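You operate a simulated robot arm through the tools that you are given. There is no shell and no other tool. Be economical: measure what you need, move in short steps, check, and stop when the job is done.

You run a simulated robot arm. Do the job below in one go: nothing can be reset, and whatever is moved stays where it is left.

Task
Fetch the silver weight and set it on top of the brown parcel. Then take the black weight and put it on the top of the hobby table. Then open the tea drawer, take the tea jar and put it in the second bay from the left of the tea drawer and shut the drawer again. The order counts. Set down upright: silver weight, black weight.

Only the result counts: the job must be done as asked and must still hold three seconds after the hand-in. Knocking over, shifting, dropping, spilling or breaking anything else fails it.

Robot
A 7-joint arm with a vacuum gripper on a trunk, on a base that drives. Base frame: it is fixed to the floor where the robot stands at the start and does not move with it; the origin is under the middle of the robot, x ahead of it, y to its left, z up. Units: mm, degrees, N and s.
With the tool pointing down near the work surface it reaches from about 100 to 440 mm from the robot's upright axis, wherever it stands. Its first joint turns from -69.0 to 172.0 degrees. Places, roughly: brown parcel [-2000, -1250, 250]; second bay of the tea drawer [500, 2100, 700]; tea drawer [500, 2100, 700]; tea jar [750, 1500, 1000]; top of the hobby table [700, -400, 800]. Payload 1.06 kg.
Tool frame: the origin (TCP) lies in the middle of the cups' lips, and z points out of the cups. The gripper has 1 cup of 24 mm across, covering 24 by 24 mm (tool x, y); the bellows give 8 mm. With the vacuum on, a cup seals on a smooth face that it is pressed against (1 to 4 N); it does not hold porous or soft things. The pull reaches 23 N.
Orientation is that of the tool frame in the base frame, as a unit quaternion [w, x, y, z]. With the cups facing straight down, the tool's x points along the base's -x, its y along +y and its z along -z.

Tools
- The arm moves only by the tool send_rows. Its argument "increments" is a list of rows, each an object (a shift or turn left out is 0, a gripper value left out holds the last) with "rotation": the turn, a rotation vector about the tool's x, y, z in degrees, a list of three; "travel": the shift along the tool's x, y, z in mm, a list of three; "suction": the vacuum: 1 switches it on, 0 off. In form: [{"rotation": [rx, ry, rz], "travel": [x, y, z], "suction": suction}, ...]. A call has 1 to 10 rows; each row shifts and turns the commanded pose from where the row before left it, along the tool's axes as they then stand. A row lasts 0.2 s, in which the tool goes at most 50 mm and 8.6 degrees; a call with a longer step from one row to the next is refused whole, and so is a gripper value outside its range. Where a pose cannot be reached the arm comes as near as it can. A force on the tool above 40 N (or 10 N above the force at the start of the call, whichever is more), or a blocked arm, ends the call early, and 0.2 s more pass. The pull builds up within a second once a cup has sealed. Time passes only in rows, and 0.2 s behind the last, so rows that do not move give it time. It gives the time, the measured TCP pose, the force on the tool (base axes) and the pull of the vacuum at its end, in the units of the frame above (readings bear some noise), with the torque about the TCP (base axes, N m) and any sound that the robot's microphone picked up.
- Cameras (640 x 400 px; columns grow to the right, rows downward): "scene" is now at [197.9, 54.8, 1043.1]; the picture's right is [0.65, -0.76, 0.00], its down [-0.19, -0.16, -0.97] and it looks along [0.74, 0.63, -0.25] (base axes); focal length 214 px, centre (320, 200). "wrist" rides on the gripper at [78, 19, -96] in the tool frame; the picture's right is [-0.24, 0.97, 0.00], its down [-0.71, -0.17, -0.69] and it looks along [-0.67, -0.16, 0.73] (tool axes); focal length 243 px, centre (320, 200).
- grab_frame(camera): a new picture of that camera. It takes no simulated time.
- slide_trunk(by): slides the trunk up (or, below 0, down) by that many mm; the arm and the scene camera ride with it, the base frame stays. It gives what a move gives, with no picture.
- steer(legs): drives the robot by 1 to 6 legs, each [ahead, left, turn to the left] in mm, mm and degrees, along the robot's own axes; the way and the turn of a leg run together, so that a leg with both is an arc; at most 1500 mm and 180 degrees a leg. The arm and the cameras ride along, it lands a little off, and it stops where it bumps. It gives what a move gives.
- head_to(pan, tilt): turns the head with the scene camera to pan (to the left, within 80 degrees either way) and tilt (down, from -29 to 69), counted from straight ahead of the robot. It gives what a move gives.
- point_at(camera, pixels): for up to 12 pixels [column, row] of the newest picture of that camera ("zoom" is the newest enlarged one), the place [x, y, z] in the base frame of the surface seen there, good to about 2 mm, but the place of the scene camera against the robot may be out by one fixed shift of up to 12 mm in any direction. It takes no simulated time.
- enlarge(camera, box): a new picture of the part [left, top, right, bottom] of that camera's present view, enlarged. It takes no simulated time.
- hand_in(): hands the job in; it is judged then, once.

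Work in short steps. Measure before you move; look again where a grasp or a placing could have gone wrong, and mend it. You have 110 turns and 98 pictures in all, those below and enlarged ones among them. Switch the vacuum off and draw the arm clear of the work before you hand the job in, unless the task says otherwise.

The tools are called after ">>>" as a command line: name --argument value ..., lists and objects as JSON in quotes. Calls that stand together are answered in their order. send_rows: Moves the arm, as the interface text tells. Its arguments: {"type":"object","properties":{"increments":{"type":"array"}},"required":["increments"]} The other tools are called the same way: slide_trunk (by) slides the trunk up or down; steer (legs) drives the base; head_to (pan, tilt) turns the head that bears the scene camera; grab_frame (camera) takes a picture; point_at (camera, pixels) gives the place of the surface under pixels of a picture; enlarge (camera, box) takes an enlarged picture of a part of a camera's view; hand_in () hands the job in.

At the start:

```text
time: 0.0
tool_pos: [311.7, 131.2, 1017.9]
tool_rot: [0.0, -0.001, 1.0, 0.0]
contact_force: [0.1, -0.6, 0.8]
moment: [0.04, -0.02, -0.02]
pull: 0.1
trunk travel left (down, up): [-180.0, 313.0]
robot x, y, heading: [-2.3, -3.0, 0.3]
head pan, tilt: [40.6, 14.4]
```

scene: 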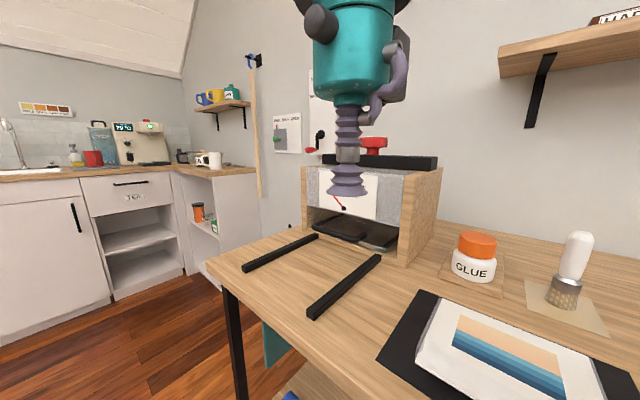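
wrist: 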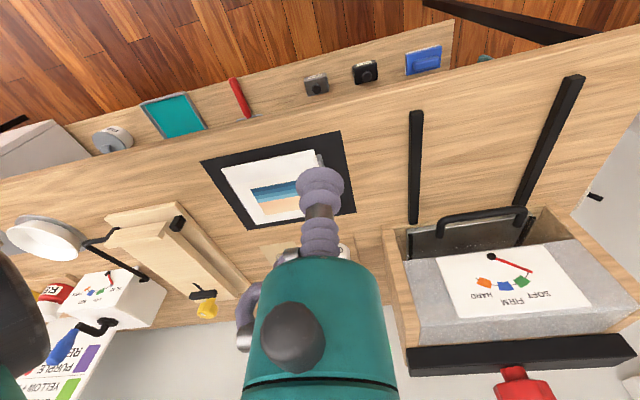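

I'll look around first: head toward the table front and lower shelf, since the wrist view shows small weights at about (316,84) and (365,72) on a lower shelf.

>>> head_to --pan -10 --tilt 45

>>> grab_frame --camera "scene"

>>> enlarge --camera "wrist" --box '[80, 20, 480, 170]'

>>> point_at --camera "wrist" --pixels '[[316, 78], [365, 66], [316, 92], [365, 80], [424, 55], [112, 132], [240, 95], [500, 100], [100, 190], [400, 130], [180, 110]]'

```text
time: 1.2
tool_pos: [310.7, 131.5, 1017.9]
tool_rot: [0.0, 0.0, 1.0, 0.0]
contact_force: [-0.1, 0.8, 0.9]
moment: [0.01, 0.02, -0.03]
pull: 0.0
trunk travel left (down, up): [-180.0, 313.0]
robot x, y, heading: [-4.4, 0.1, 0.0]
head pan, tilt: [-10.0, 45.0]
```

```text
95 pictures are left
```

scene: 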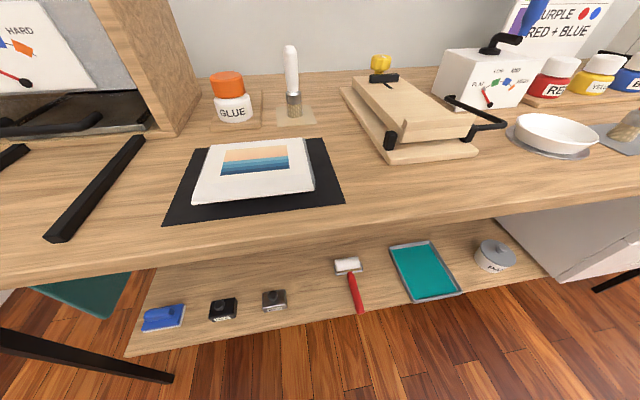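

```text
1.60 times, centred on (280, 95) of wrist
```

zoom: 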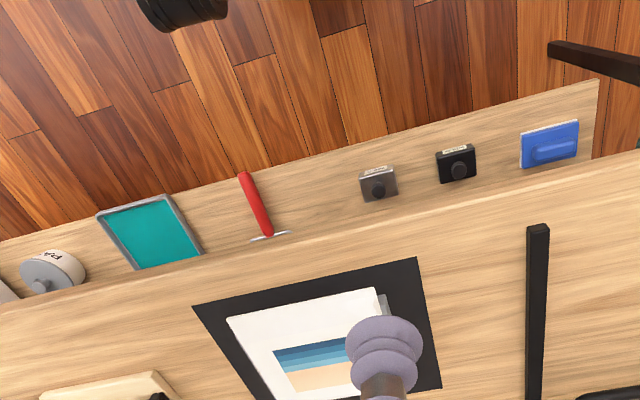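

```text
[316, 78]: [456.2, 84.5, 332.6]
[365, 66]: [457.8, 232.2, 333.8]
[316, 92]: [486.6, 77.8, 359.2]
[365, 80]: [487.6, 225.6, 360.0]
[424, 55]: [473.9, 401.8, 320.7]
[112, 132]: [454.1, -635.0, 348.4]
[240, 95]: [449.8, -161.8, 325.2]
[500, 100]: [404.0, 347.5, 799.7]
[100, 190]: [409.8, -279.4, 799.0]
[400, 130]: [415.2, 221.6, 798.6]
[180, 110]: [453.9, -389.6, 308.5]
```

The two weights stand on the lower shelf (z≈305). I'll zoom in on them and measure the table edge and shelf edge.

>>> enlarge --camera "scene" --box '[130, 240, 370, 360]'

>>> point_at --camera "zoom" --pixels '[[215, 175], [215, 150], [378, 160], [378, 132], [100, 190], [300, 225], [300, 80], [300, 30], [240, 160], [400, 150], [250, 185], [385, 170]]'

>>> enlarge --camera "wrist" --box '[280, 40, 400, 115]'

>>> point_at --camera "wrist" --pixels '[[380, 62], [380, 110], [300, 85], [300, 120], [318, 88], [304, 78], [327, 74], [329, 90], [305, 95], [370, 75], [353, 67], [376, 62]]'

```text
2.67 times, centred on (250, 300) of scene
```

zoom: 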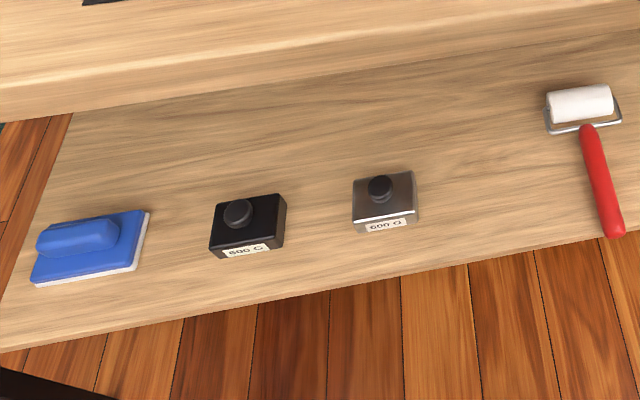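

```text
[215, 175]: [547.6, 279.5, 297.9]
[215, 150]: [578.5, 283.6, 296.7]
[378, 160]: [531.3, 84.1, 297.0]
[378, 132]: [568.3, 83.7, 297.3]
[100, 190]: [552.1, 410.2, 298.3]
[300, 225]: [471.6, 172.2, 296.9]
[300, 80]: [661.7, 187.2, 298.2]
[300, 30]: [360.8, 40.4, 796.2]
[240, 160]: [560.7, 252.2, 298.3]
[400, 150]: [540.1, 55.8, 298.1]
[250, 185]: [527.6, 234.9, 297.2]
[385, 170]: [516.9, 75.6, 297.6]
```

```text
5.33 times, centred on (340, 78) of wrist
```

zoom: 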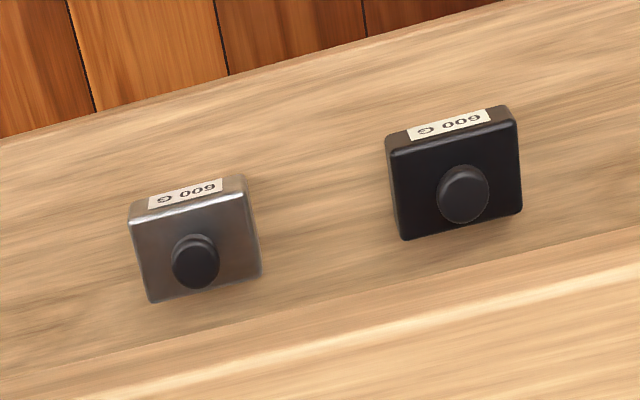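

```text
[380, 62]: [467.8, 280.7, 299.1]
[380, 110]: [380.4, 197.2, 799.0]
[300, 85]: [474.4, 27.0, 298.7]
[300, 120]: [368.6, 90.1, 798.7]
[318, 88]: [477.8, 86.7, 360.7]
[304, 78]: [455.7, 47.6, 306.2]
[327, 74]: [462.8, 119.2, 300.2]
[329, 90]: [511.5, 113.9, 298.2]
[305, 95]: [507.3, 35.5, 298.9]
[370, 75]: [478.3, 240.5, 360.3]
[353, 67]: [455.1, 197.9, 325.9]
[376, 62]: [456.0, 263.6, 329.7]
```

Weights: tops of knobs at z≈360, boxes about x 455–510, y≈82 (silver) and 233 (black). I back off 200 mm, lower the trunk and look at the arm to learn its shape.

>>> steer --legs '[[-200, 0, 0]]'

>>> slide_trunk --by -180

>>> head_to --pan 10 --tilt 45

>>> grab_frame --camera "scene"

>>> grab_frame --camera "wrist"

```text
time: 2.8
tool_pos: [110.9, 131.6, 1017.5]
tool_rot: [0.001, -0.003, 1.0, 0.001]
contact_force: [0.3, 0.6, -0.6]
moment: [0.05, 0.01, 0.02]
pull: 0.2
trunk travel left (down, up): [-180.0, 313.0]
robot x, y, heading: [-199.9, 3.5, 0.2]
head pan, tilt: [-10.0, 45.0]
```

```text
time: 4.8
tool_pos: [155.3, 132.8, 829.3]
tool_rot: [-0.041, -0.002, 0.999, 0.001]
contact_force: [0.1, -0.8, -0.4]
moment: [0.03, -0.02, 0.0]
pull: 0.0
trunk travel left (down, up): [0.0, 492.0]
robot x, y, heading: [-198.7, -0.1, 0.3]
head pan, tilt: [-10.0, 45.0]
```

```text
time: 5.6
tool_pos: [155.3, 131.7, 828.1]
tool_rot: [-0.042, -0.003, 0.999, 0.001]
contact_force: [-0.2, -0.8, -0.2]
moment: [0.03, 0.0, 0.0]
pull: 0.0
trunk travel left (down, up): [0.0, 492.0]
robot x, y, heading: [-200.9, -2.5, 0.2]
head pan, tilt: [10.0, 45.0]
```

```text
91 pictures are left
```

scene: 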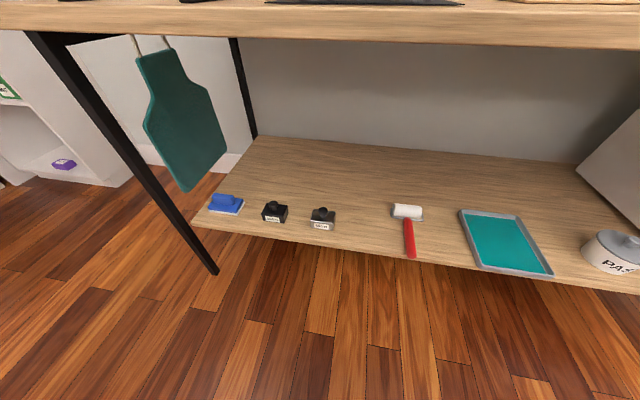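

```text
90 pictures are left
```

wrist: 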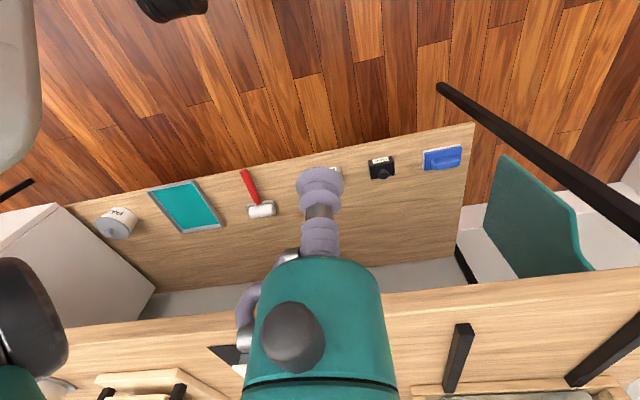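

The trunk move left the tool tilted about 4.8° and shifted 44 mm. I send a still row to see whether it settles, correcting the tilt a little.

>>> send_rows --increments '[{"travel": [0, 0, 0]}, {"travel": [0, 0, 30]}, {"travel": [0, 0, 30]}]'

```text
time: 6.4
tool_pos: [148.3, 132.8, 768.9]
tool_rot: [-0.042, -0.001, 0.999, 0.003]
contact_force: [1.1, 0.1, 0.1]
moment: [0.01, 0.0, 0.01]
pull: 0.1
trunk travel left (down, up): [0.0, 492.0]
robot x, y, heading: [-198.7, 1.5, 0.2]
head pan, tilt: [10.0, 45.0]
```

The command follows on from the shifted pose. I straighten by −4.8° about y and go down.

>>> send_rows --increments '[{"rotation": [0, -4.8, 0]}, {"travel": [0, 0, 40]}, {"travel": [0, 0, 40]}, {"travel": [0, 0, 40]}, {"travel": [0, 0, 40]}, {"travel": [0, 0, 40]}]'

```text
time: 7.8
tool_pos: [150.1, 133.1, 567.2]
tool_rot: [0.0, -0.003, 1.0, 0.001]
contact_force: [0.5, 0.0, 0.0]
moment: [-0.02, 0.0, 0.0]
pull: 0.0
trunk travel left (down, up): [0.0, 492.0]
robot x, y, heading: [-195.3, -0.1, 0.5]
head pan, tilt: [10.0, 45.0]
```

Works well. I continue down to about z 420 and then look with both cameras.

>>> send_rows --increments '[{"travel": [0, 0, 40]}, {"travel": [0, 0, 40]}, {"travel": [0, 0, 40]}, {"travel": [0, 0, 30]}]'

>>> head_to --pan 10 --tilt 60

>>> grab_frame --camera "scene"

>>> grab_frame --camera "wrist"

```text
time: 8.8
tool_pos: [149.7, 135.5, 417.1]
tool_rot: [0.0, -0.002, 1.0, 0.002]
contact_force: [-0.5, -0.2, -0.4]
moment: [-0.02, 0.02, 0.0]
pull: 0.0
trunk travel left (down, up): [0.0, 492.0]
robot x, y, heading: [-199.1, 3.2, 0.4]
head pan, tilt: [10.0, 45.0]
```

```text
time: 9.6
tool_pos: [148.9, 135.2, 417.2]
tool_rot: [0.0, -0.002, 1.0, 0.002]
contact_force: [0.6, -0.5, -0.3]
moment: [0.0, 0.01, -0.01]
pull: 0.1
trunk travel left (down, up): [0.0, 492.0]
robot x, y, heading: [-201.1, -0.0, 0.3]
head pan, tilt: [10.0, 60.0]
```

```text
89 pictures are left
```

scene: 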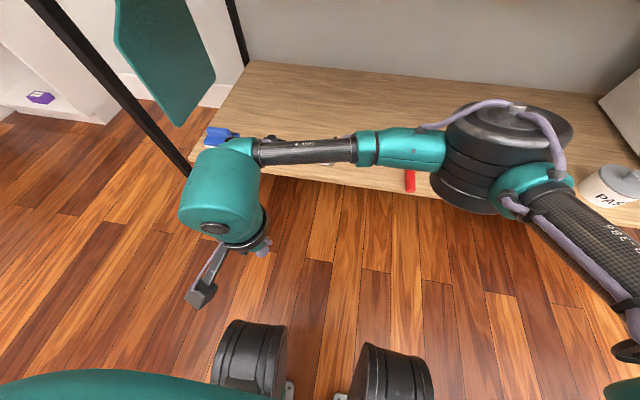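

```text
88 pictures are left
```

wrist: 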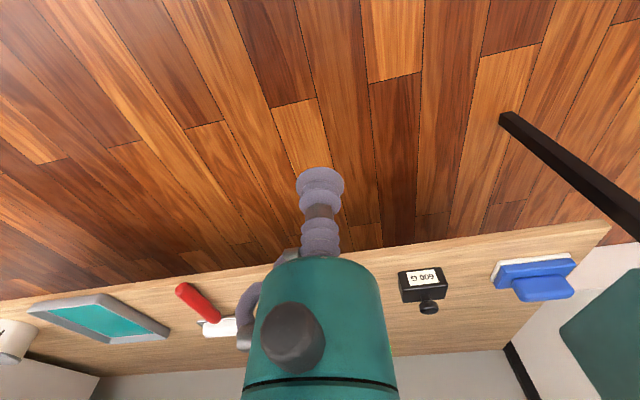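

The arm reaches sideways with a big elbow to the right at about (510,120). I measure its extents to check clearance below the table.

>>> point_at --camera "scene" --pixels '[[510, 120], [560, 110], [450, 190], [400, 145], [300, 148], [220, 170], [560, 180], [620, 230], [632, 350], [250, 340], [380, 370], [500, 200]]'

>>> point_at --camera "wrist" --pixels '[[428, 302], [423, 276], [400, 272], [443, 267], [500, 250], [560, 228]]'

```text
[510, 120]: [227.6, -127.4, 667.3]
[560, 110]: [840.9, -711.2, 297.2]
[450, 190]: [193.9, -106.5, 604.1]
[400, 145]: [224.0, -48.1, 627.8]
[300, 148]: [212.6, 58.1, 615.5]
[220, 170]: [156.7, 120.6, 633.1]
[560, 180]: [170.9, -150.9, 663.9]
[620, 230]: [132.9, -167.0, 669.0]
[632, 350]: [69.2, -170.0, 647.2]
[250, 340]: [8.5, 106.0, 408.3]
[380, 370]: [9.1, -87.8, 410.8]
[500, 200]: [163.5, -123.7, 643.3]
```

```text
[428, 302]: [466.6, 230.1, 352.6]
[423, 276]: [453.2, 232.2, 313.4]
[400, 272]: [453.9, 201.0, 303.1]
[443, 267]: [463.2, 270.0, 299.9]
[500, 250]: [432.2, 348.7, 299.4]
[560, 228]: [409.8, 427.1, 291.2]
```

Elbow top is at z≈670, well under the table top, and the base front is about 230 mm ahead of the axis. I drive 250 mm forward (robot x≈50), tool at z 417 passing over the shelf between the weights.

>>> steer --legs '[[250, -40, 0]]'

>>> grab_frame --camera "wrist"

>>> grab_frame --camera "scene"

```text
time: 11.4
tool_pos: [396.6, 93.7, 418.7]
tool_rot: [0.001, -0.002, 1.0, 0.001]
contact_force: [0.4, 0.1, 0.5]
moment: [0.0, 0.0, 0.01]
pull: 0.0
trunk travel left (down, up): [0.0, 492.0]
robot x, y, heading: [49.6, -43.3, -0.0]
head pan, tilt: [10.0, 60.0]
```

```text
87 pictures are left
```

wrist: 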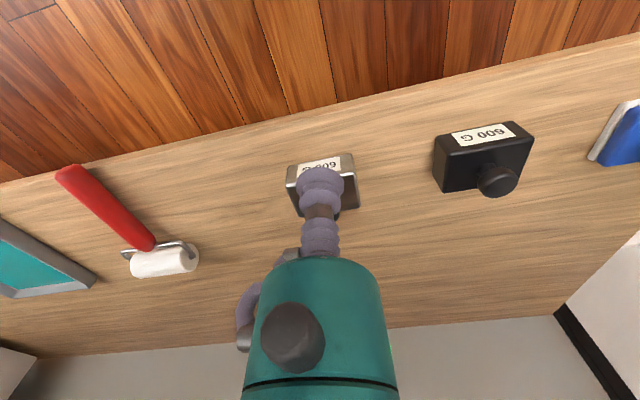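

```text
86 pictures are left
```

scene: 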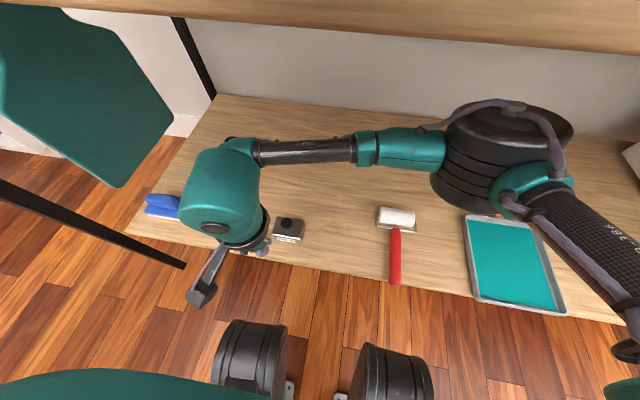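

The silver weight is just ahead of the cup at about (322,185) in the wrist view. I enlarge to measure its box and knob.

>>> enlarge --camera "wrist" --box '[260, 135, 388, 215]'

>>> point_at --camera "zoom" --pixels '[[140, 200], [160, 260], [200, 390], [480, 230], [485, 330], [470, 180], [150, 160], [450, 95], [410, 375], [425, 365]]'

```text
5.00 times, centred on (324, 175) of wrist
```

zoom: 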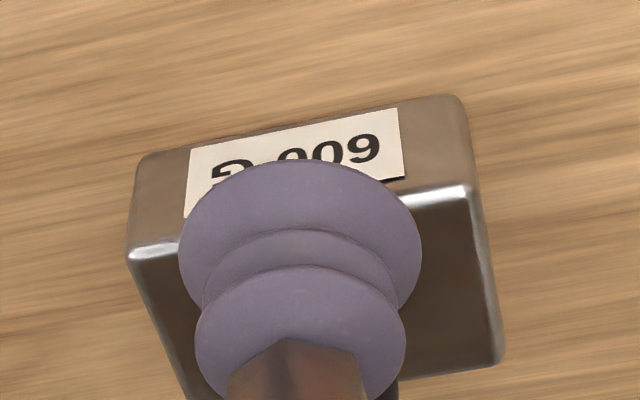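

```text
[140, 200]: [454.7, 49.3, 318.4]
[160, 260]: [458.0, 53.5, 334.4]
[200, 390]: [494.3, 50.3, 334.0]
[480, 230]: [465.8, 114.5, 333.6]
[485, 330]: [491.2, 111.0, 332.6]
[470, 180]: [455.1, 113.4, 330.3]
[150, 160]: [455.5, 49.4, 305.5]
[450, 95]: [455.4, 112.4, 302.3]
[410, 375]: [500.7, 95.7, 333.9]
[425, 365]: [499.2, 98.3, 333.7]
```

Box spans y 48–117, front face at x≈454.5. I shift the tool sideways 60 mm so the knob becomes visible.

>>> send_rows --increments '[{"travel": [-20, 40, 0]}, {"travel": [-10, 25, 0]}]'

>>> enlarge --camera "wrist" --box '[180, 110, 340, 210]'

```text
time: 12.0
tool_pos: [426.1, 159.1, 420.0]
tool_rot: [0.0, -0.001, 1.0, 0.002]
contact_force: [-0.2, 0.4, -0.3]
moment: [-0.01, 0.01, -0.03]
pull: 0.1
trunk travel left (down, up): [0.0, 492.0]
robot x, y, heading: [46.2, -42.7, 0.5]
head pan, tilt: [10.0, 60.0]
```

```text
4.00 times, centred on (260, 160) of wrist
```

zoom: 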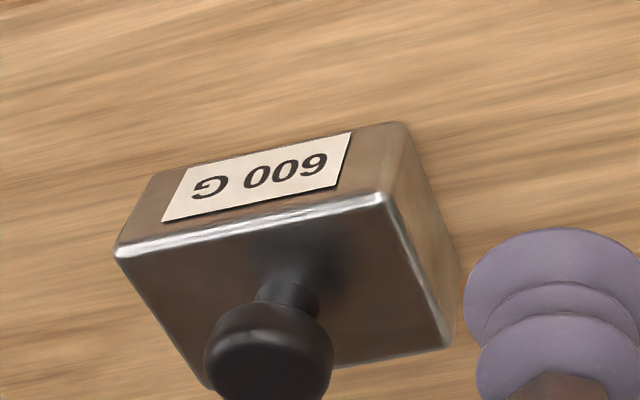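

The knob is a mushroom handle at about (270,350) of the zoom; I enlarge lower to see its flat top and measure.

>>> enlarge --camera "wrist" --box '[215, 170, 279, 210]'

>>> point_at --camera "zoom" --pixels '[[150, 200], [150, 260], [300, 200], [300, 280], [440, 200], [440, 240], [300, 340], [220, 300], [380, 300], [300, 240]]'

```text
10.00 times, centred on (247, 190) of wrist
```

zoom: 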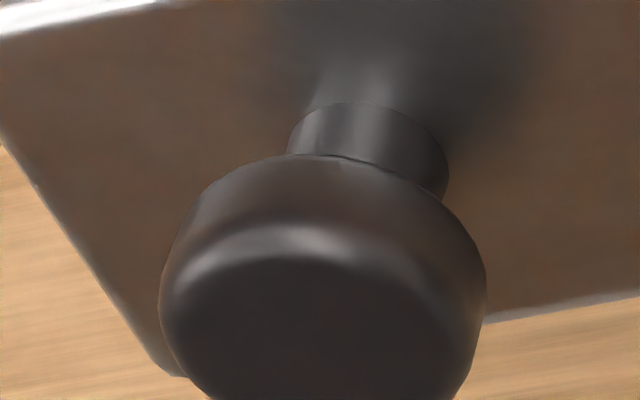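

```text
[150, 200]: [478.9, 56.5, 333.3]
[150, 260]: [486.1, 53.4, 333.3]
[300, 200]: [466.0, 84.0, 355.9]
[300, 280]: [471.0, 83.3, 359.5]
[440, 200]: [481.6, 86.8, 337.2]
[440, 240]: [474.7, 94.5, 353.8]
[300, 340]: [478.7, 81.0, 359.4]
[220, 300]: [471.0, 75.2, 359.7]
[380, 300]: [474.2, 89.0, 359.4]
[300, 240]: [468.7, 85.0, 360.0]
```

Knob centre ≈ (480, 82.5), flat top z≈359.5. It would lie at the limit of reach, so I drive 20 ahead and 100 left first (cup at z 420 clears everything).

>>> steer --legs '[[20, 100, 0]]'

```text
time: 13.2
tool_pos: [445.2, 259.0, 418.7]
tool_rot: [0.0, 0.0, 1.0, 0.001]
contact_force: [-0.2, -0.2, 0.0]
moment: [0.04, -0.01, -0.01]
pull: 0.0
trunk travel left (down, up): [0.0, 492.0]
robot x, y, heading: [70.3, 62.2, 0.3]
head pan, tilt: [10.0, 60.0]
```

Now move the cup over the silver knob: +35 in x, −176.5 in y, and down to z≈375.

>>> send_rows --increments '[{"travel": [-7, -45, 0]}, {"travel": [-7, -45, 0]}, {"travel": [-7, -45, 0]}, {"travel": [-14, -41.5, 0]}, {"travel": [0, 0, 25]}, {"travel": [0, 0, 18]}, {"travel": [0, 0, 0]}]'

>>> enlarge --camera "wrist" --box '[256, 130, 384, 210]'

>>> head_to --pan 0 --tilt 45

>>> grab_frame --camera "scene"

```text
time: 14.8
tool_pos: [480.1, 84.0, 374.6]
tool_rot: [0.0, 0.0, 1.0, 0.002]
contact_force: [-0.2, -0.6, -0.7]
moment: [0.01, -0.02, -0.02]
pull: 0.0
trunk travel left (down, up): [0.0, 492.0]
robot x, y, heading: [68.3, 59.6, 0.0]
head pan, tilt: [10.0, 60.0]
```

```text
5.00 times, centred on (320, 170) of wrist
```

zoom: 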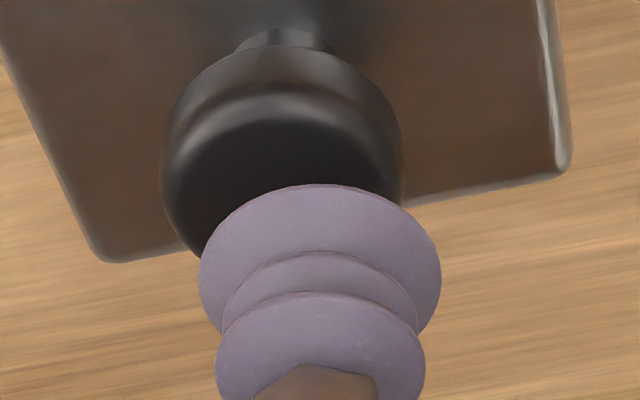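

```text
time: 15.5
tool_pos: [479.2, 82.9, 374.8]
tool_rot: [0.0, -0.001, 1.0, 0.002]
contact_force: [-0.2, 0.3, 0.4]
moment: [0.0, -0.02, 0.03]
pull: 0.0
trunk travel left (down, up): [0.0, 492.0]
robot x, y, heading: [68.3, 61.9, 0.0]
head pan, tilt: [0.0, 45.0]
```

```text
81 pictures are left
```

scene: 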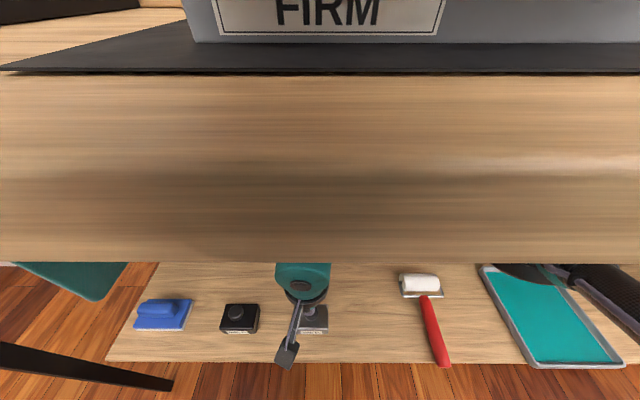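

The cup centre is at col 320 but the knob spans 162–405, i.e. centre col 283, so the knob seems ~4 mm to −y. I check with point_at on the zoom.

>>> point_at --camera "zoom" --pixels '[[168, 160], [175, 170], [395, 150], [400, 165], [283, 110], [283, 130], [283, 55], [283, 180], [100, 255], [560, 172], [190, 220], [8, 60]]'

```text
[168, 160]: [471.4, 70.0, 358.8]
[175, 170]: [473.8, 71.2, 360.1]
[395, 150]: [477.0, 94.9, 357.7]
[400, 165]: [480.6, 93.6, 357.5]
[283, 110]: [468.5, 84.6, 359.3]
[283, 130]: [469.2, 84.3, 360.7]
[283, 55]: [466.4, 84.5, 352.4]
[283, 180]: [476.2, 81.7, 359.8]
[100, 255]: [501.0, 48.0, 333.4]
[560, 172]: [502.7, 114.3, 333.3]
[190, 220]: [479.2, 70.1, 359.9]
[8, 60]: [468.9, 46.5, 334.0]
```

Mixed evidence (1–4 mm); I shift −2.5 mm in y, go down to about z 365 and compare directly.

>>> send_rows --increments '[{"travel": [0, -2.5, 0]}, {"travel": [0, 0, 10]}, {"travel": [0, 0, 0]}]'

>>> enlarge --camera "wrist" --box '[272, 145, 368, 205]'

```text
time: 16.3
tool_pos: [482.7, 81.5, 365.4]
tool_rot: [0.0, -0.001, 1.0, 0.002]
contact_force: [-0.5, 1.1, -0.3]
moment: [0.0, -0.01, 0.01]
pull: 0.0
trunk travel left (down, up): [0.0, 492.0]
robot x, y, heading: [65.9, 60.3, 0.5]
head pan, tilt: [0.0, 45.0]
```

```text
6.67 times, centred on (320, 175) of wrist
```

zoom: 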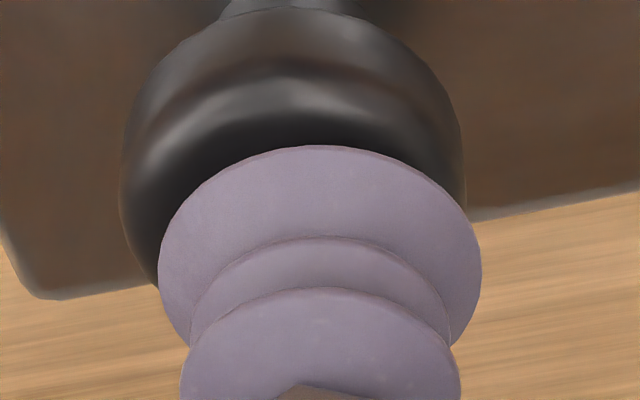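

Knob spans 121–466 (centre 293) vs cup 158–481 (centre 320): 2.2 mm left. I correct, then press down in small steps with suction on.

>>> send_rows --increments '[{"travel": [0.5, -2.1, 0], "suction": 1}, {"travel": [0, 0, 4]}, {"travel": [0, 0, 2]}, {"travel": [0, 0, 1.5]}, {"travel": [0, 0, 0]}, {"travel": [0, 0, 0]}]'

```text
time: 17.7
tool_pos: [481.0, 80.4, 358.0]
tool_rot: [0.0, -0.001, 1.0, 0.002]
contact_force: [5.5, -2.1, 9.2]
moment: [0.01, -0.04, -0.03]
pull: 23.1
trunk travel left (down, up): [0.0, 492.0]
robot x, y, heading: [70.7, 60.6, 0.3]
head pan, tilt: [0.0, 45.0]
```

Sealed with 23 N pull. Lift slowly straight up.

>>> send_rows --increments '[{"travel": [0, 0, -4]}, {"travel": [0, 0, -8]}, {"travel": [0, 0, -20]}, {"travel": [0, 0, -25]}, {"travel": [0, 0, -25]}, {"travel": [0, 0, 0]}]'

>>> grab_frame --camera "wrist"

```text
time: 19.1
tool_pos: [479.9, 80.6, 440.0]
tool_rot: [0.0, 0.0, 1.0, 0.001]
contact_force: [0.4, 0.4, -5.3]
moment: [-0.02, -0.03, 0.0]
pull: 23.1
trunk travel left (down, up): [0.0, 492.0]
robot x, y, heading: [68.9, 62.6, 0.0]
head pan, tilt: [0.0, 45.0]
```

```text
79 pictures are left
```

wrist: 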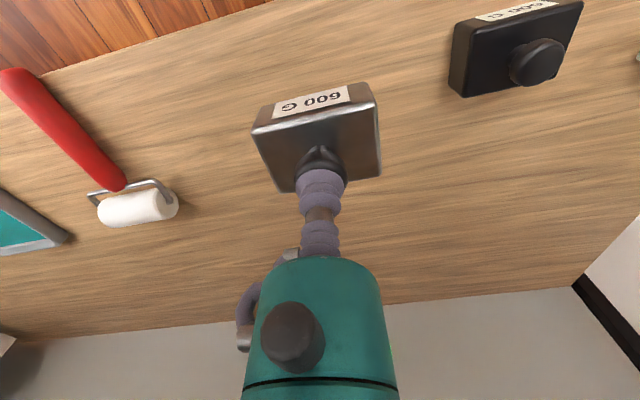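

Weight is held (−5.3 N load). I back away 320 mm to clear the table, then turn in place to see the parcel region.

>>> steer --legs '[[-340, 0, 0], [0, 0, -70]]'

>>> head_to --pan -60 --tilt 25

>>> grab_frame --camera "scene"

```text
time: 24.4
tool_pos: [-118.4, -323.1, 439.5]
tool_rot: [0.001, 0.576, 0.818, 0.002]
contact_force: [-0.1, -0.7, -6.0]
moment: [-0.04, 0.02, 0.02]
pull: 23.4
trunk travel left (down, up): [0.0, 492.0]
robot x, y, heading: [-273.7, 61.2, -70.2]
head pan, tilt: [0.0, 45.0]
```

```text
time: 25.7
tool_pos: [-117.2, -322.8, 440.3]
tool_rot: [0.002, 0.576, 0.818, 0.002]
contact_force: [-0.3, 0.3, -6.1]
moment: [-0.01, 0.0, 0.01]
pull: 22.8
trunk travel left (down, up): [0.0, 492.0]
robot x, y, heading: [-275.8, 57.6, -70.2]
head pan, tilt: [-60.0, 25.0]
```

```text
78 pictures are left
```

scene: 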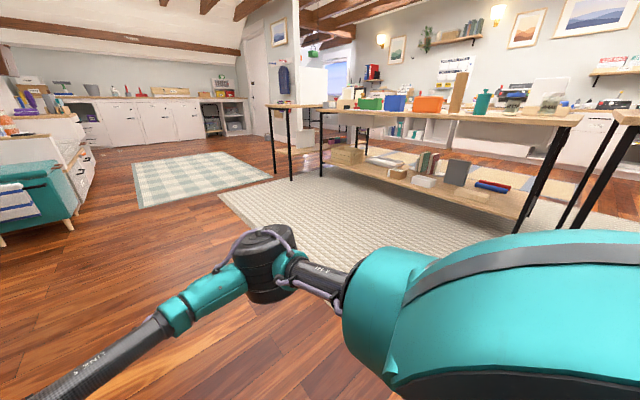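

I see a table ahead with parcels on its lower shelf. I zoom there and measure.

>>> enlarge --camera "scene" --box '[265, 90, 585, 240]'

>>> point_at --camera "scene" --pixels '[[348, 150], [346, 158], [385, 161], [425, 182], [425, 177], [290, 175], [525, 220], [400, 120], [450, 200], [560, 120], [300, 105]]'

```text
2.00 times, centred on (425, 165) of scene
```

zoom: 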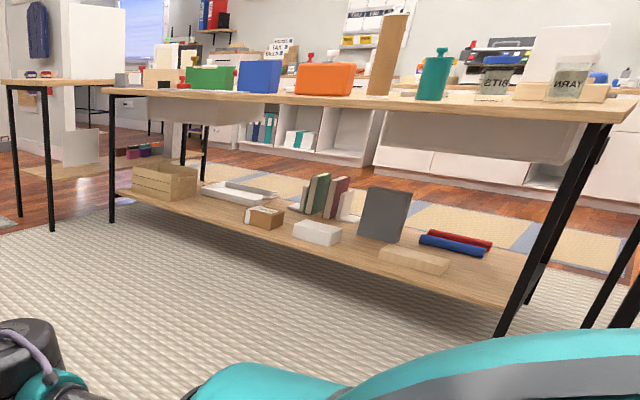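

```text
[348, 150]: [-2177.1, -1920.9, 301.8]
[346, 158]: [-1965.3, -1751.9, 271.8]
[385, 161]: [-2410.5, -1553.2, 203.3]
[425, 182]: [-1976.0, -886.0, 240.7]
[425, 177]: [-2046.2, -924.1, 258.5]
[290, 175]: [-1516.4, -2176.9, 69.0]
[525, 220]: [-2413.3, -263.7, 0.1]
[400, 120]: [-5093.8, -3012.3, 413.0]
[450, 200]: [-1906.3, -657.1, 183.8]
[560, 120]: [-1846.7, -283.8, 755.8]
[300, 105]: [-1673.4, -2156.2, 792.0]
```

The brown parcel is the small box at zoom (265,217), around (−2000,−1250). I turn to heading 180 and drive diagonally over the free floor, stopping well short of the table.

>>> steer --legs '[[0, 0, -110], [500, 650, 0], [400, 620, 0]]'

>>> head_to --pan 0 --tilt 35

>>> grab_frame --camera "scene"

```text
time: 38.3
tool_pos: [-1553.3, -1277.2, 440.2]
tool_rot: [0.001, 1.0, 0.012, 0.0]
contact_force: [-0.2, -0.6, -5.7]
moment: [0.01, 0.02, -0.04]
pull: 23.0
trunk travel left (down, up): [0.0, 492.0]
robot x, y, heading: [-1141.9, -1253.1, -178.4]
head pan, tilt: [-60.0, 25.0]
```

```text
time: 39.6
tool_pos: [-1552.3, -1276.9, 439.4]
tool_rot: [0.002, 1.0, 0.012, 0.0]
contact_force: [-1.2, 0.6, -5.7]
moment: [0.02, 0.0, -0.01]
pull: 22.5
trunk travel left (down, up): [0.0, 492.0]
robot x, y, heading: [-1137.8, -1248.2, -178.6]
head pan, tilt: [0.0, 35.0]
```

```text
76 pictures are left
```

scene: 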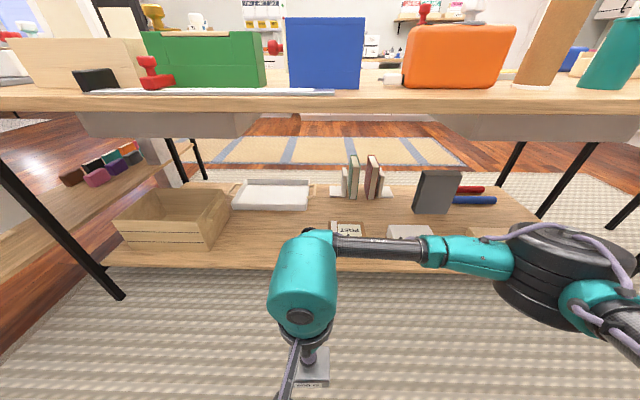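

The parcel shows at about (347,230), partly behind the wrist. I measure it and the table edge, and view with the wrist camera.

>>> point_at --camera "scene" --pixels '[[347, 231], [335, 226], [362, 225], [410, 231], [300, 245], [350, 262], [300, 98], [200, 265], [120, 295], [350, 110]]'

>>> grab_frame --camera "wrist"

```text
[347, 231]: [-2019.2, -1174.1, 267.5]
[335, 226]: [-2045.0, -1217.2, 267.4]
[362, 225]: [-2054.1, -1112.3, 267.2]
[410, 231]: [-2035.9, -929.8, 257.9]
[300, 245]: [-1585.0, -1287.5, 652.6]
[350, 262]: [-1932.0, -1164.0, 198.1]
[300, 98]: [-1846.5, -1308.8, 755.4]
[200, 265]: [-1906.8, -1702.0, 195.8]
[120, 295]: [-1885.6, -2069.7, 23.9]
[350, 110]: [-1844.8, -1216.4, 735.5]
```

```text
75 pictures are left
```

wrist: 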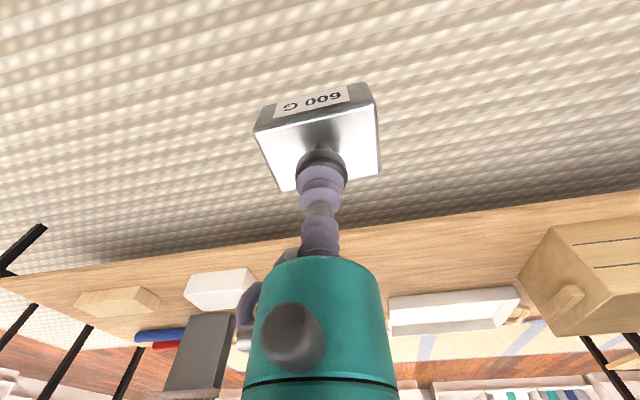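

I move the arm 110 mm to the robot's left to uncover the parcel, and check the height of the bins under the table on the elbow's side.

>>> send_rows --increments '[{"travel": [15, 40, 0]}, {"travel": [15, 40, 0]}, {"travel": [0, 40, 0]}]'

>>> grab_frame --camera "scene"

>>> enlarge --camera "scene" --box '[280, 190, 440, 290]'

>>> point_at --camera "scene" --pixels '[[500, 134], [560, 130], [445, 120], [200, 128], [252, 120], [540, 235], [470, 240], [350, 117]]'

```text
time: 40.4
tool_pos: [-1520.9, -1397.4, 439.8]
tool_rot: [0.002, 1.0, 0.012, 0.0]
contact_force: [0.2, 0.1, -5.9]
moment: [0.02, -0.03, -0.04]
pull: 22.5
trunk travel left (down, up): [0.0, 492.0]
robot x, y, heading: [-1140.0, -1247.5, -178.4]
head pan, tilt: [0.0, 35.0]
```

```text
74 pictures are left
```

scene: 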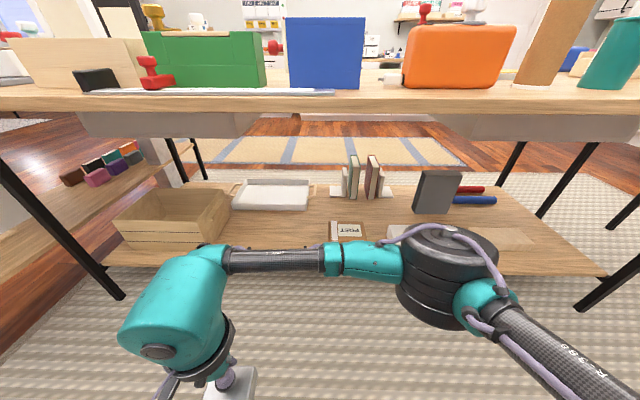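

```text
4.00 times, centred on (360, 240) of scene
```

zoom: 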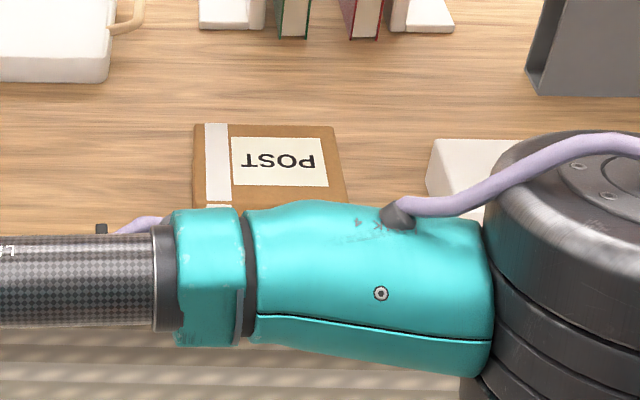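

```text
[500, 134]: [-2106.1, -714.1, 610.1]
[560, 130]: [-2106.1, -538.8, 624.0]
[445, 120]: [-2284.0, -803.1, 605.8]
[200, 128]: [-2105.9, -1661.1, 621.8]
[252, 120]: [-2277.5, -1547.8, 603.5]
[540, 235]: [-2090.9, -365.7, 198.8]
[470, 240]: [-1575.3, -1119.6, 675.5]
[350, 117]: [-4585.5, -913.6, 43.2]
```

Bins hang at x<−2106 (bottom z≈605), so the elbow should stay nearer than that. I measure the parcel top through the zoom.

>>> point_at --camera "zoom" --pixels '[[195, 128], [195, 200], [333, 130], [342, 190], [260, 127], [215, 195], [320, 192], [500, 145], [60, 90], [440, 185]]'

```text
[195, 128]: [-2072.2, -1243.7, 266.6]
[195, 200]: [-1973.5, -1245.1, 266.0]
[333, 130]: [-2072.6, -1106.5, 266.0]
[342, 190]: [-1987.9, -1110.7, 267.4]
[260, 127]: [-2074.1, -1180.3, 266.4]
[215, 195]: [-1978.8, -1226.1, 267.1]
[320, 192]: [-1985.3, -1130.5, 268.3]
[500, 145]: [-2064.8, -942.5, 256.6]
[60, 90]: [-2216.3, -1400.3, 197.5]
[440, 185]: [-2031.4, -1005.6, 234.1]
```

Parcel top: y −1247…−1105, x −2073…≈−1965, z≈267. I turn 13° right (keeps the elbow out of the bins) and drive in about 350 mm, then check.

>>> steer --legs '[[0, 0, -13.5], [370, -15, 0]]'

>>> head_to --pan 30 --tilt 55

>>> grab_frame --camera "scene"

>>> grab_frame --camera "wrist"

```text
time: 43.6
tool_pos: [-1899.7, -1214.8, 441.1]
tool_rot: [0.002, 0.995, -0.103, 0.0]
contact_force: [0.5, 0.3, -6.4]
moment: [0.03, 0.03, -0.01]
pull: 23.2
trunk travel left (down, up): [0.0, 492.0]
robot x, y, heading: [-1495.3, -1159.9, 167.9]
head pan, tilt: [0.0, 35.0]
```

```text
time: 44.5
tool_pos: [-1900.2, -1215.0, 440.3]
tool_rot: [0.002, 0.995, -0.104, 0.0]
contact_force: [-0.4, -0.1, -6.2]
moment: [-0.02, 0.02, -0.02]
pull: 22.9
trunk travel left (down, up): [0.0, 492.0]
robot x, y, heading: [-1498.0, -1159.8, 168.0]
head pan, tilt: [30.0, 55.0]
```

```text
72 pictures are left
```

scene: 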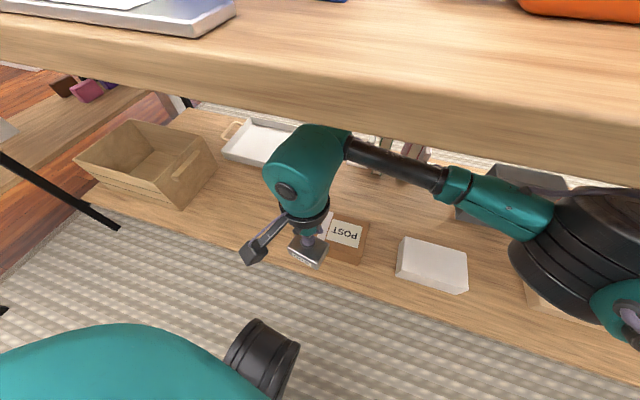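

```text
71 pictures are left
```

wrist: 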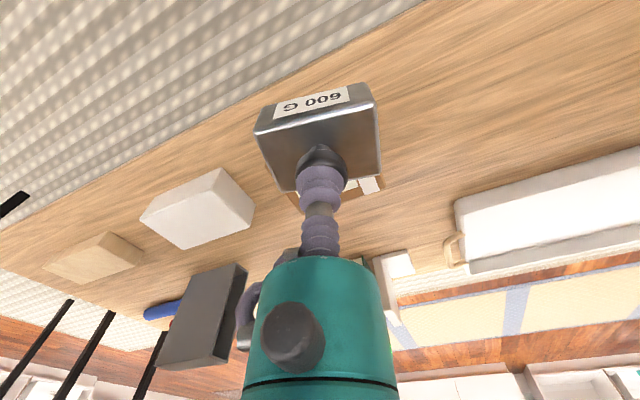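

Clear so far. I drive another 105 mm ahead; the arm will do the rest.

>>> steer --legs '[[105, -14, 0]]'

>>> grab_frame --camera "scene"

>>> grab_frame --camera "wrist"

```text
time: 45.7
tool_pos: [-1989.8, -1182.4, 439.2]
tool_rot: [0.002, 0.995, -0.104, 0.0]
contact_force: [-0.9, 0.2, -6.7]
moment: [0.0, 0.03, 0.05]
pull: 22.7
trunk travel left (down, up): [0.0, 492.0]
robot x, y, heading: [-1584.6, -1124.3, 168.1]
head pan, tilt: [30.0, 55.0]
stopped in leg 1: the robot was blocked; the commanded pose is now the measured one
```

```text
70 pictures are left
```

scene: 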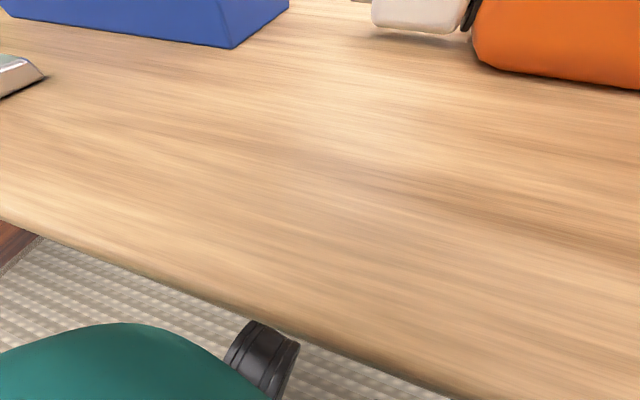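

```text
69 pictures are left
```

wrist: 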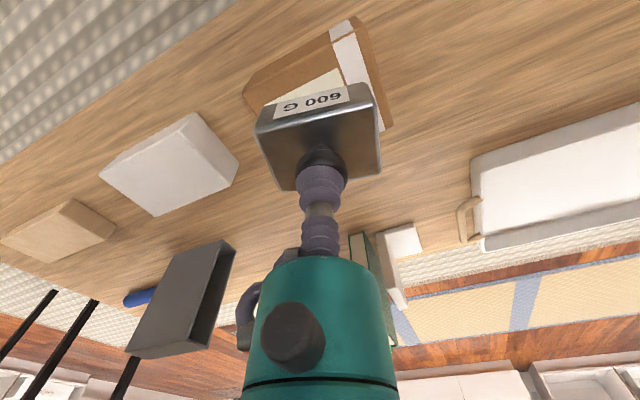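

The drive was blocked near the end by the table; I back off 8 mm and measure the parcel corners in the wrist view.

>>> point_at --camera "wrist" --pixels '[[350, 30], [338, 40], [247, 92], [262, 100], [300, 75], [388, 120], [375, 75], [330, 30], [250, 115]]'

>>> steer --legs '[[-8, 0, 0]]'

```text
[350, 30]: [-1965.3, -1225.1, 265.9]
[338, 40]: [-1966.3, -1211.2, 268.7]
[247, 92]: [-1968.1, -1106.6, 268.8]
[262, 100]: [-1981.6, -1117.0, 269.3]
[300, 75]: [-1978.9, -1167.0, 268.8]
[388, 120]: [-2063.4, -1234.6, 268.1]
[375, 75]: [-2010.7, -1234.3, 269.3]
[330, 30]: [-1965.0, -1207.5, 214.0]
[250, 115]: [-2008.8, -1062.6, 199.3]
```

```text
time: 46.5
tool_pos: [-1982.4, -1184.8, 440.4]
tool_rot: [0.002, 0.995, -0.103, 0.0]
contact_force: [-0.8, 0.0, -6.4]
moment: [0.02, -0.02, 0.01]
pull: 23.2
trunk travel left (down, up): [0.0, 492.0]
robot x, y, heading: [-1576.5, -1129.6, 168.0]
head pan, tilt: [30.0, 55.0]
```

Parcel top is x −1965…−2073, y −1245…−1105, z 269. Lower first (elbow sinks too), then 28 mm forward, then down toward z≈336.

>>> send_rows --increments '[{"travel": [0, 0, 40]}, {"travel": [0, 0, 40]}, {"travel": [-14, -1, 0]}, {"travel": [-14, -1, 0]}, {"travel": [0, 0, 15]}, {"travel": [0, 0, 8]}, {"travel": [0, 0, 0]}]'

>>> grab_frame --camera "wrist"

```text
time: 48.1
tool_pos: [-2008.4, -1175.5, 336.4]
tool_rot: [0.001, 0.995, -0.103, 0.0]
contact_force: [0.2, -0.7, -6.4]
moment: [-0.02, -0.05, -0.04]
pull: 22.9
trunk travel left (down, up): [0.0, 492.0]
robot x, y, heading: [-1577.5, -1127.4, 167.9]
head pan, tilt: [30.0, 55.0]
```

```text
68 pictures are left
```

wrist: 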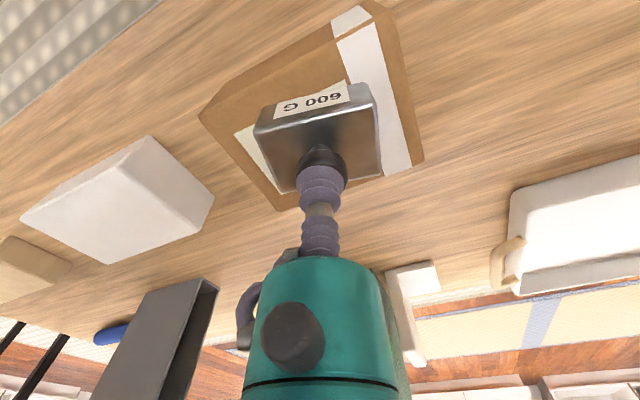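

Well centred on the parcel. I lower in small steps until the load goes off.

>>> send_rows --increments '[{"travel": [0, 0, 2]}, {"travel": [0, 0, 2]}, {"travel": [0, 0, 1]}, {"travel": [0, 0, 0]}]'

```text
time: 49.1
tool_pos: [-2008.9, -1176.3, 331.7]
tool_rot: [0.002, 0.995, -0.104, 0.0]
contact_force: [0.2, 1.8, -1.8]
moment: [-0.03, -0.01, -0.01]
pull: 23.0
trunk travel left (down, up): [0.0, 492.0]
robot x, y, heading: [-1578.3, -1128.4, 167.9]
head pan, tilt: [30.0, 55.0]
```

Partly supported (load −6.4 → −1.8 N). A further 1.5 mm and release, wait, then rise slowly.

>>> send_rows --increments '[{"travel": [0, 0, 1.5]}, {"suction": 0}, {}, {}, {}, {}, {"travel": [0, 0, -3]}, {"travel": [0, 0, -15]}, {"travel": [0, 0, -30]}, {"travel": [0, 0, -30]}]'

>>> grab_frame --camera "wrist"

```text
time: 51.3
tool_pos: [-2008.0, -1175.9, 409.2]
tool_rot: [0.002, 0.995, -0.104, 0.0]
contact_force: [-0.3, -0.1, -0.9]
moment: [-0.04, -0.01, 0.02]
pull: 0.1
trunk travel left (down, up): [0.0, 492.0]
robot x, y, heading: [-1577.0, -1130.2, 168.0]
head pan, tilt: [30.0, 55.0]
```

```text
67 pictures are left
```

wrist: 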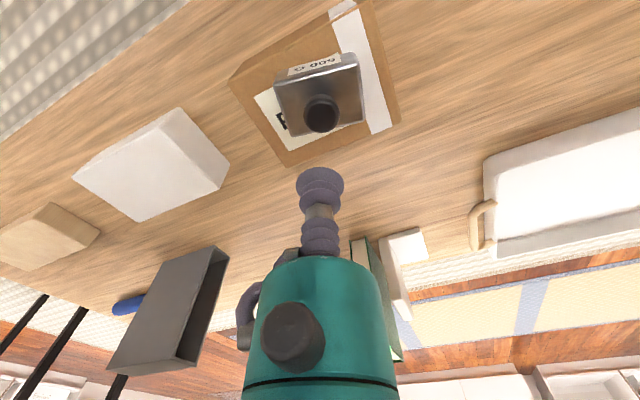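

Silver weight stands upright on the parcel. I back out and return to the hobby table front, turning left (the swept area used before).

>>> steer --legs '[[-440, 0, 0], [-280, -715, 0], [-280, -715, 0], [0, 0, 100], [0, 0, 92]]'

>>> head_to --pan 0 --tilt 35

>>> grab_frame --camera "scene"

```text
time: 69.5
tool_pos: [92.7, 205.6, 408.7]
tool_rot: [0.0, -0.017, 1.0, 0.002]
contact_force: [-0.3, 0.7, 0.7]
moment: [0.04, 0.02, 0.01]
pull: 0.1
trunk travel left (down, up): [0.0, 492.0]
robot x, y, heading: [-313.0, 54.3, 2.1]
head pan, tilt: [30.0, 55.0]
```

```text
time: 70.5
tool_pos: [92.9, 205.6, 410.2]
tool_rot: [-0.001, -0.018, 1.0, 0.002]
contact_force: [0.4, -0.3, 0.6]
moment: [0.05, -0.02, 0.04]
pull: 0.1
trunk travel left (down, up): [0.0, 492.0]
robot x, y, heading: [-316.0, 53.8, 2.4]
head pan, tilt: [0.0, 35.0]
```

```text
66 pictures are left
```

scene: 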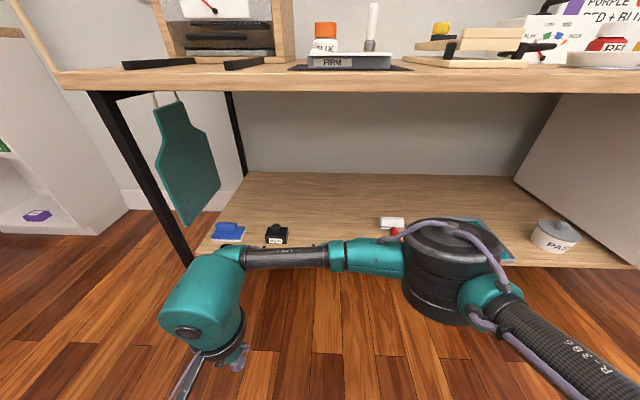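

I correct the heading by −2.3° and drive so that the tool stops at about (436,156), with the black knob visible beside the cup.

>>> steer --legs '[[0, 0, -2.3], [345, -48, 0]]'

>>> grab_frame --camera "wrist"

```text
time: 73.2
tool_pos: [446.1, 142.2, 409.3]
tool_rot: [0.0, -0.001, 1.0, 0.002]
contact_force: [0.6, 0.4, -0.1]
moment: [0.01, -0.02, -0.03]
pull: 0.1
trunk travel left (down, up): [0.0, 492.0]
robot x, y, heading: [33.9, 6.8, 0.4]
head pan, tilt: [0.0, 35.0]
```

```text
65 pictures are left
```

wrist: 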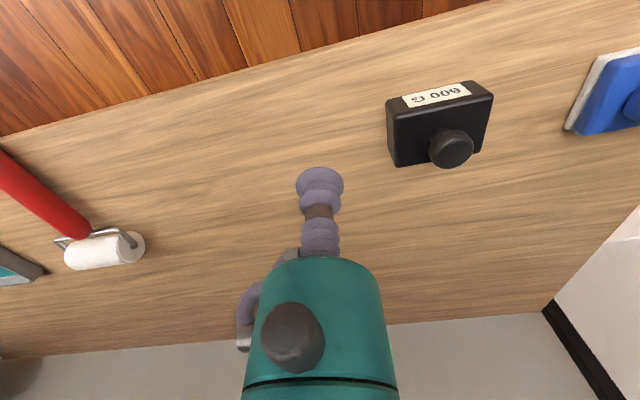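

The black weight is visible, knob at about (451,149). I enlarge and measure it.

>>> enlarge --camera "wrist" --box '[411, 124, 491, 174]'

>>> point_at --camera "zoom" --pixels '[[320, 200], [320, 240], [160, 200], [480, 200], [320, 90], [320, 340], [250, 220], [400, 220], [180, 260], [470, 260], [320, 280]]'

>>> point_at --camera "wrist" --pixels '[[388, 118], [396, 165], [490, 97], [480, 150], [440, 105], [388, 108], [472, 85]]'

```text
8.00 times, centred on (451, 149) of wrist
```

zoom: 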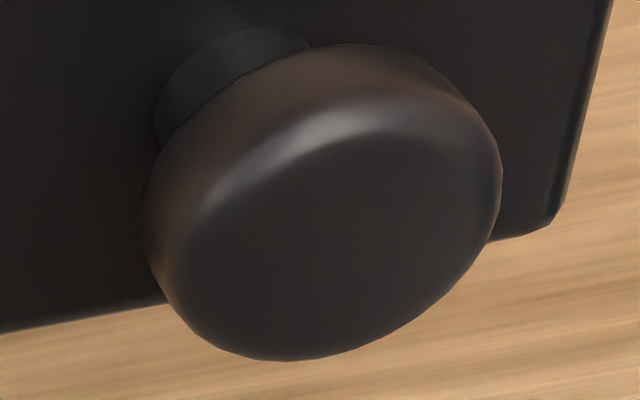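

```text
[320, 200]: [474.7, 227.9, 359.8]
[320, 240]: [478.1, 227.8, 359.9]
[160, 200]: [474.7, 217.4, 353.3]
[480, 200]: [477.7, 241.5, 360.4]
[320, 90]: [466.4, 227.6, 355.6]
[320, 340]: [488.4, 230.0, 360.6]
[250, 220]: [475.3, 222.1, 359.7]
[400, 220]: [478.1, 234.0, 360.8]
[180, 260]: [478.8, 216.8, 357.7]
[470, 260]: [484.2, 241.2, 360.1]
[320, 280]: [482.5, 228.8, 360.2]
```

```text
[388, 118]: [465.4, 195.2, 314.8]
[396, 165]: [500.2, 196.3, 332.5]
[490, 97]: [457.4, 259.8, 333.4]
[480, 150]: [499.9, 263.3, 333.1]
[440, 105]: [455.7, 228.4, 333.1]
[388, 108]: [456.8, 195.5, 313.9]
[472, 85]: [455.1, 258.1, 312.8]
```

Knob centre ≈ (480, 229.5), top z 360. I drive 38 ahead and 86 left, putting the tool nearly over it.

>>> steer --legs '[[30, 86, 0]]'

```text
time: 74.3
tool_pos: [475.8, 226.6, 409.8]
tool_rot: [0.0, 0.0, 1.0, 0.002]
contact_force: [-0.1, 0.0, 0.2]
moment: [-0.02, 0.02, -0.02]
pull: 0.0
trunk travel left (down, up): [0.0, 492.0]
robot x, y, heading: [62.7, 92.6, 0.1]
head pan, tilt: [0.0, 35.0]
```

I shift +4 in x, +1 in y, go down to about z 366 and compare cup and knob.

>>> send_rows --increments '[{"travel": [-4, 1, 20]}, {"travel": [0, 0, 18]}, {"travel": [0, 0, 6]}, {"travel": [0, 0, 0]}]'

>>> enlarge --camera "wrist" --box '[272, 145, 368, 205]'

```text
time: 75.3
tool_pos: [480.4, 229.8, 366.4]
tool_rot: [0.0, 0.001, 1.0, 0.002]
contact_force: [-0.3, 0.5, -0.3]
moment: [0.01, 0.02, 0.0]
pull: 0.0
trunk travel left (down, up): [0.0, 492.0]
robot x, y, heading: [64.0, 90.3, 0.3]
head pan, tilt: [0.0, 35.0]
```

```text
6.67 times, centred on (320, 175) of wrist
```

zoom: 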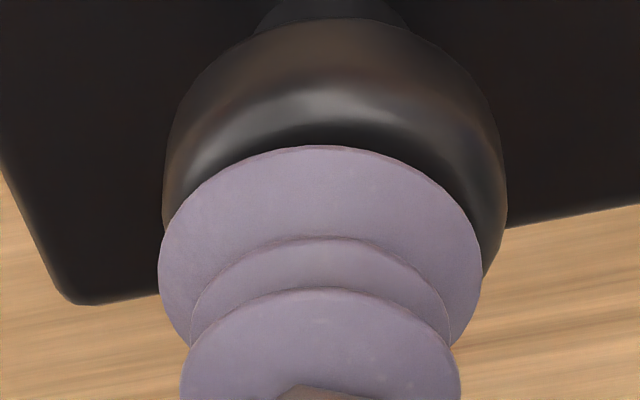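

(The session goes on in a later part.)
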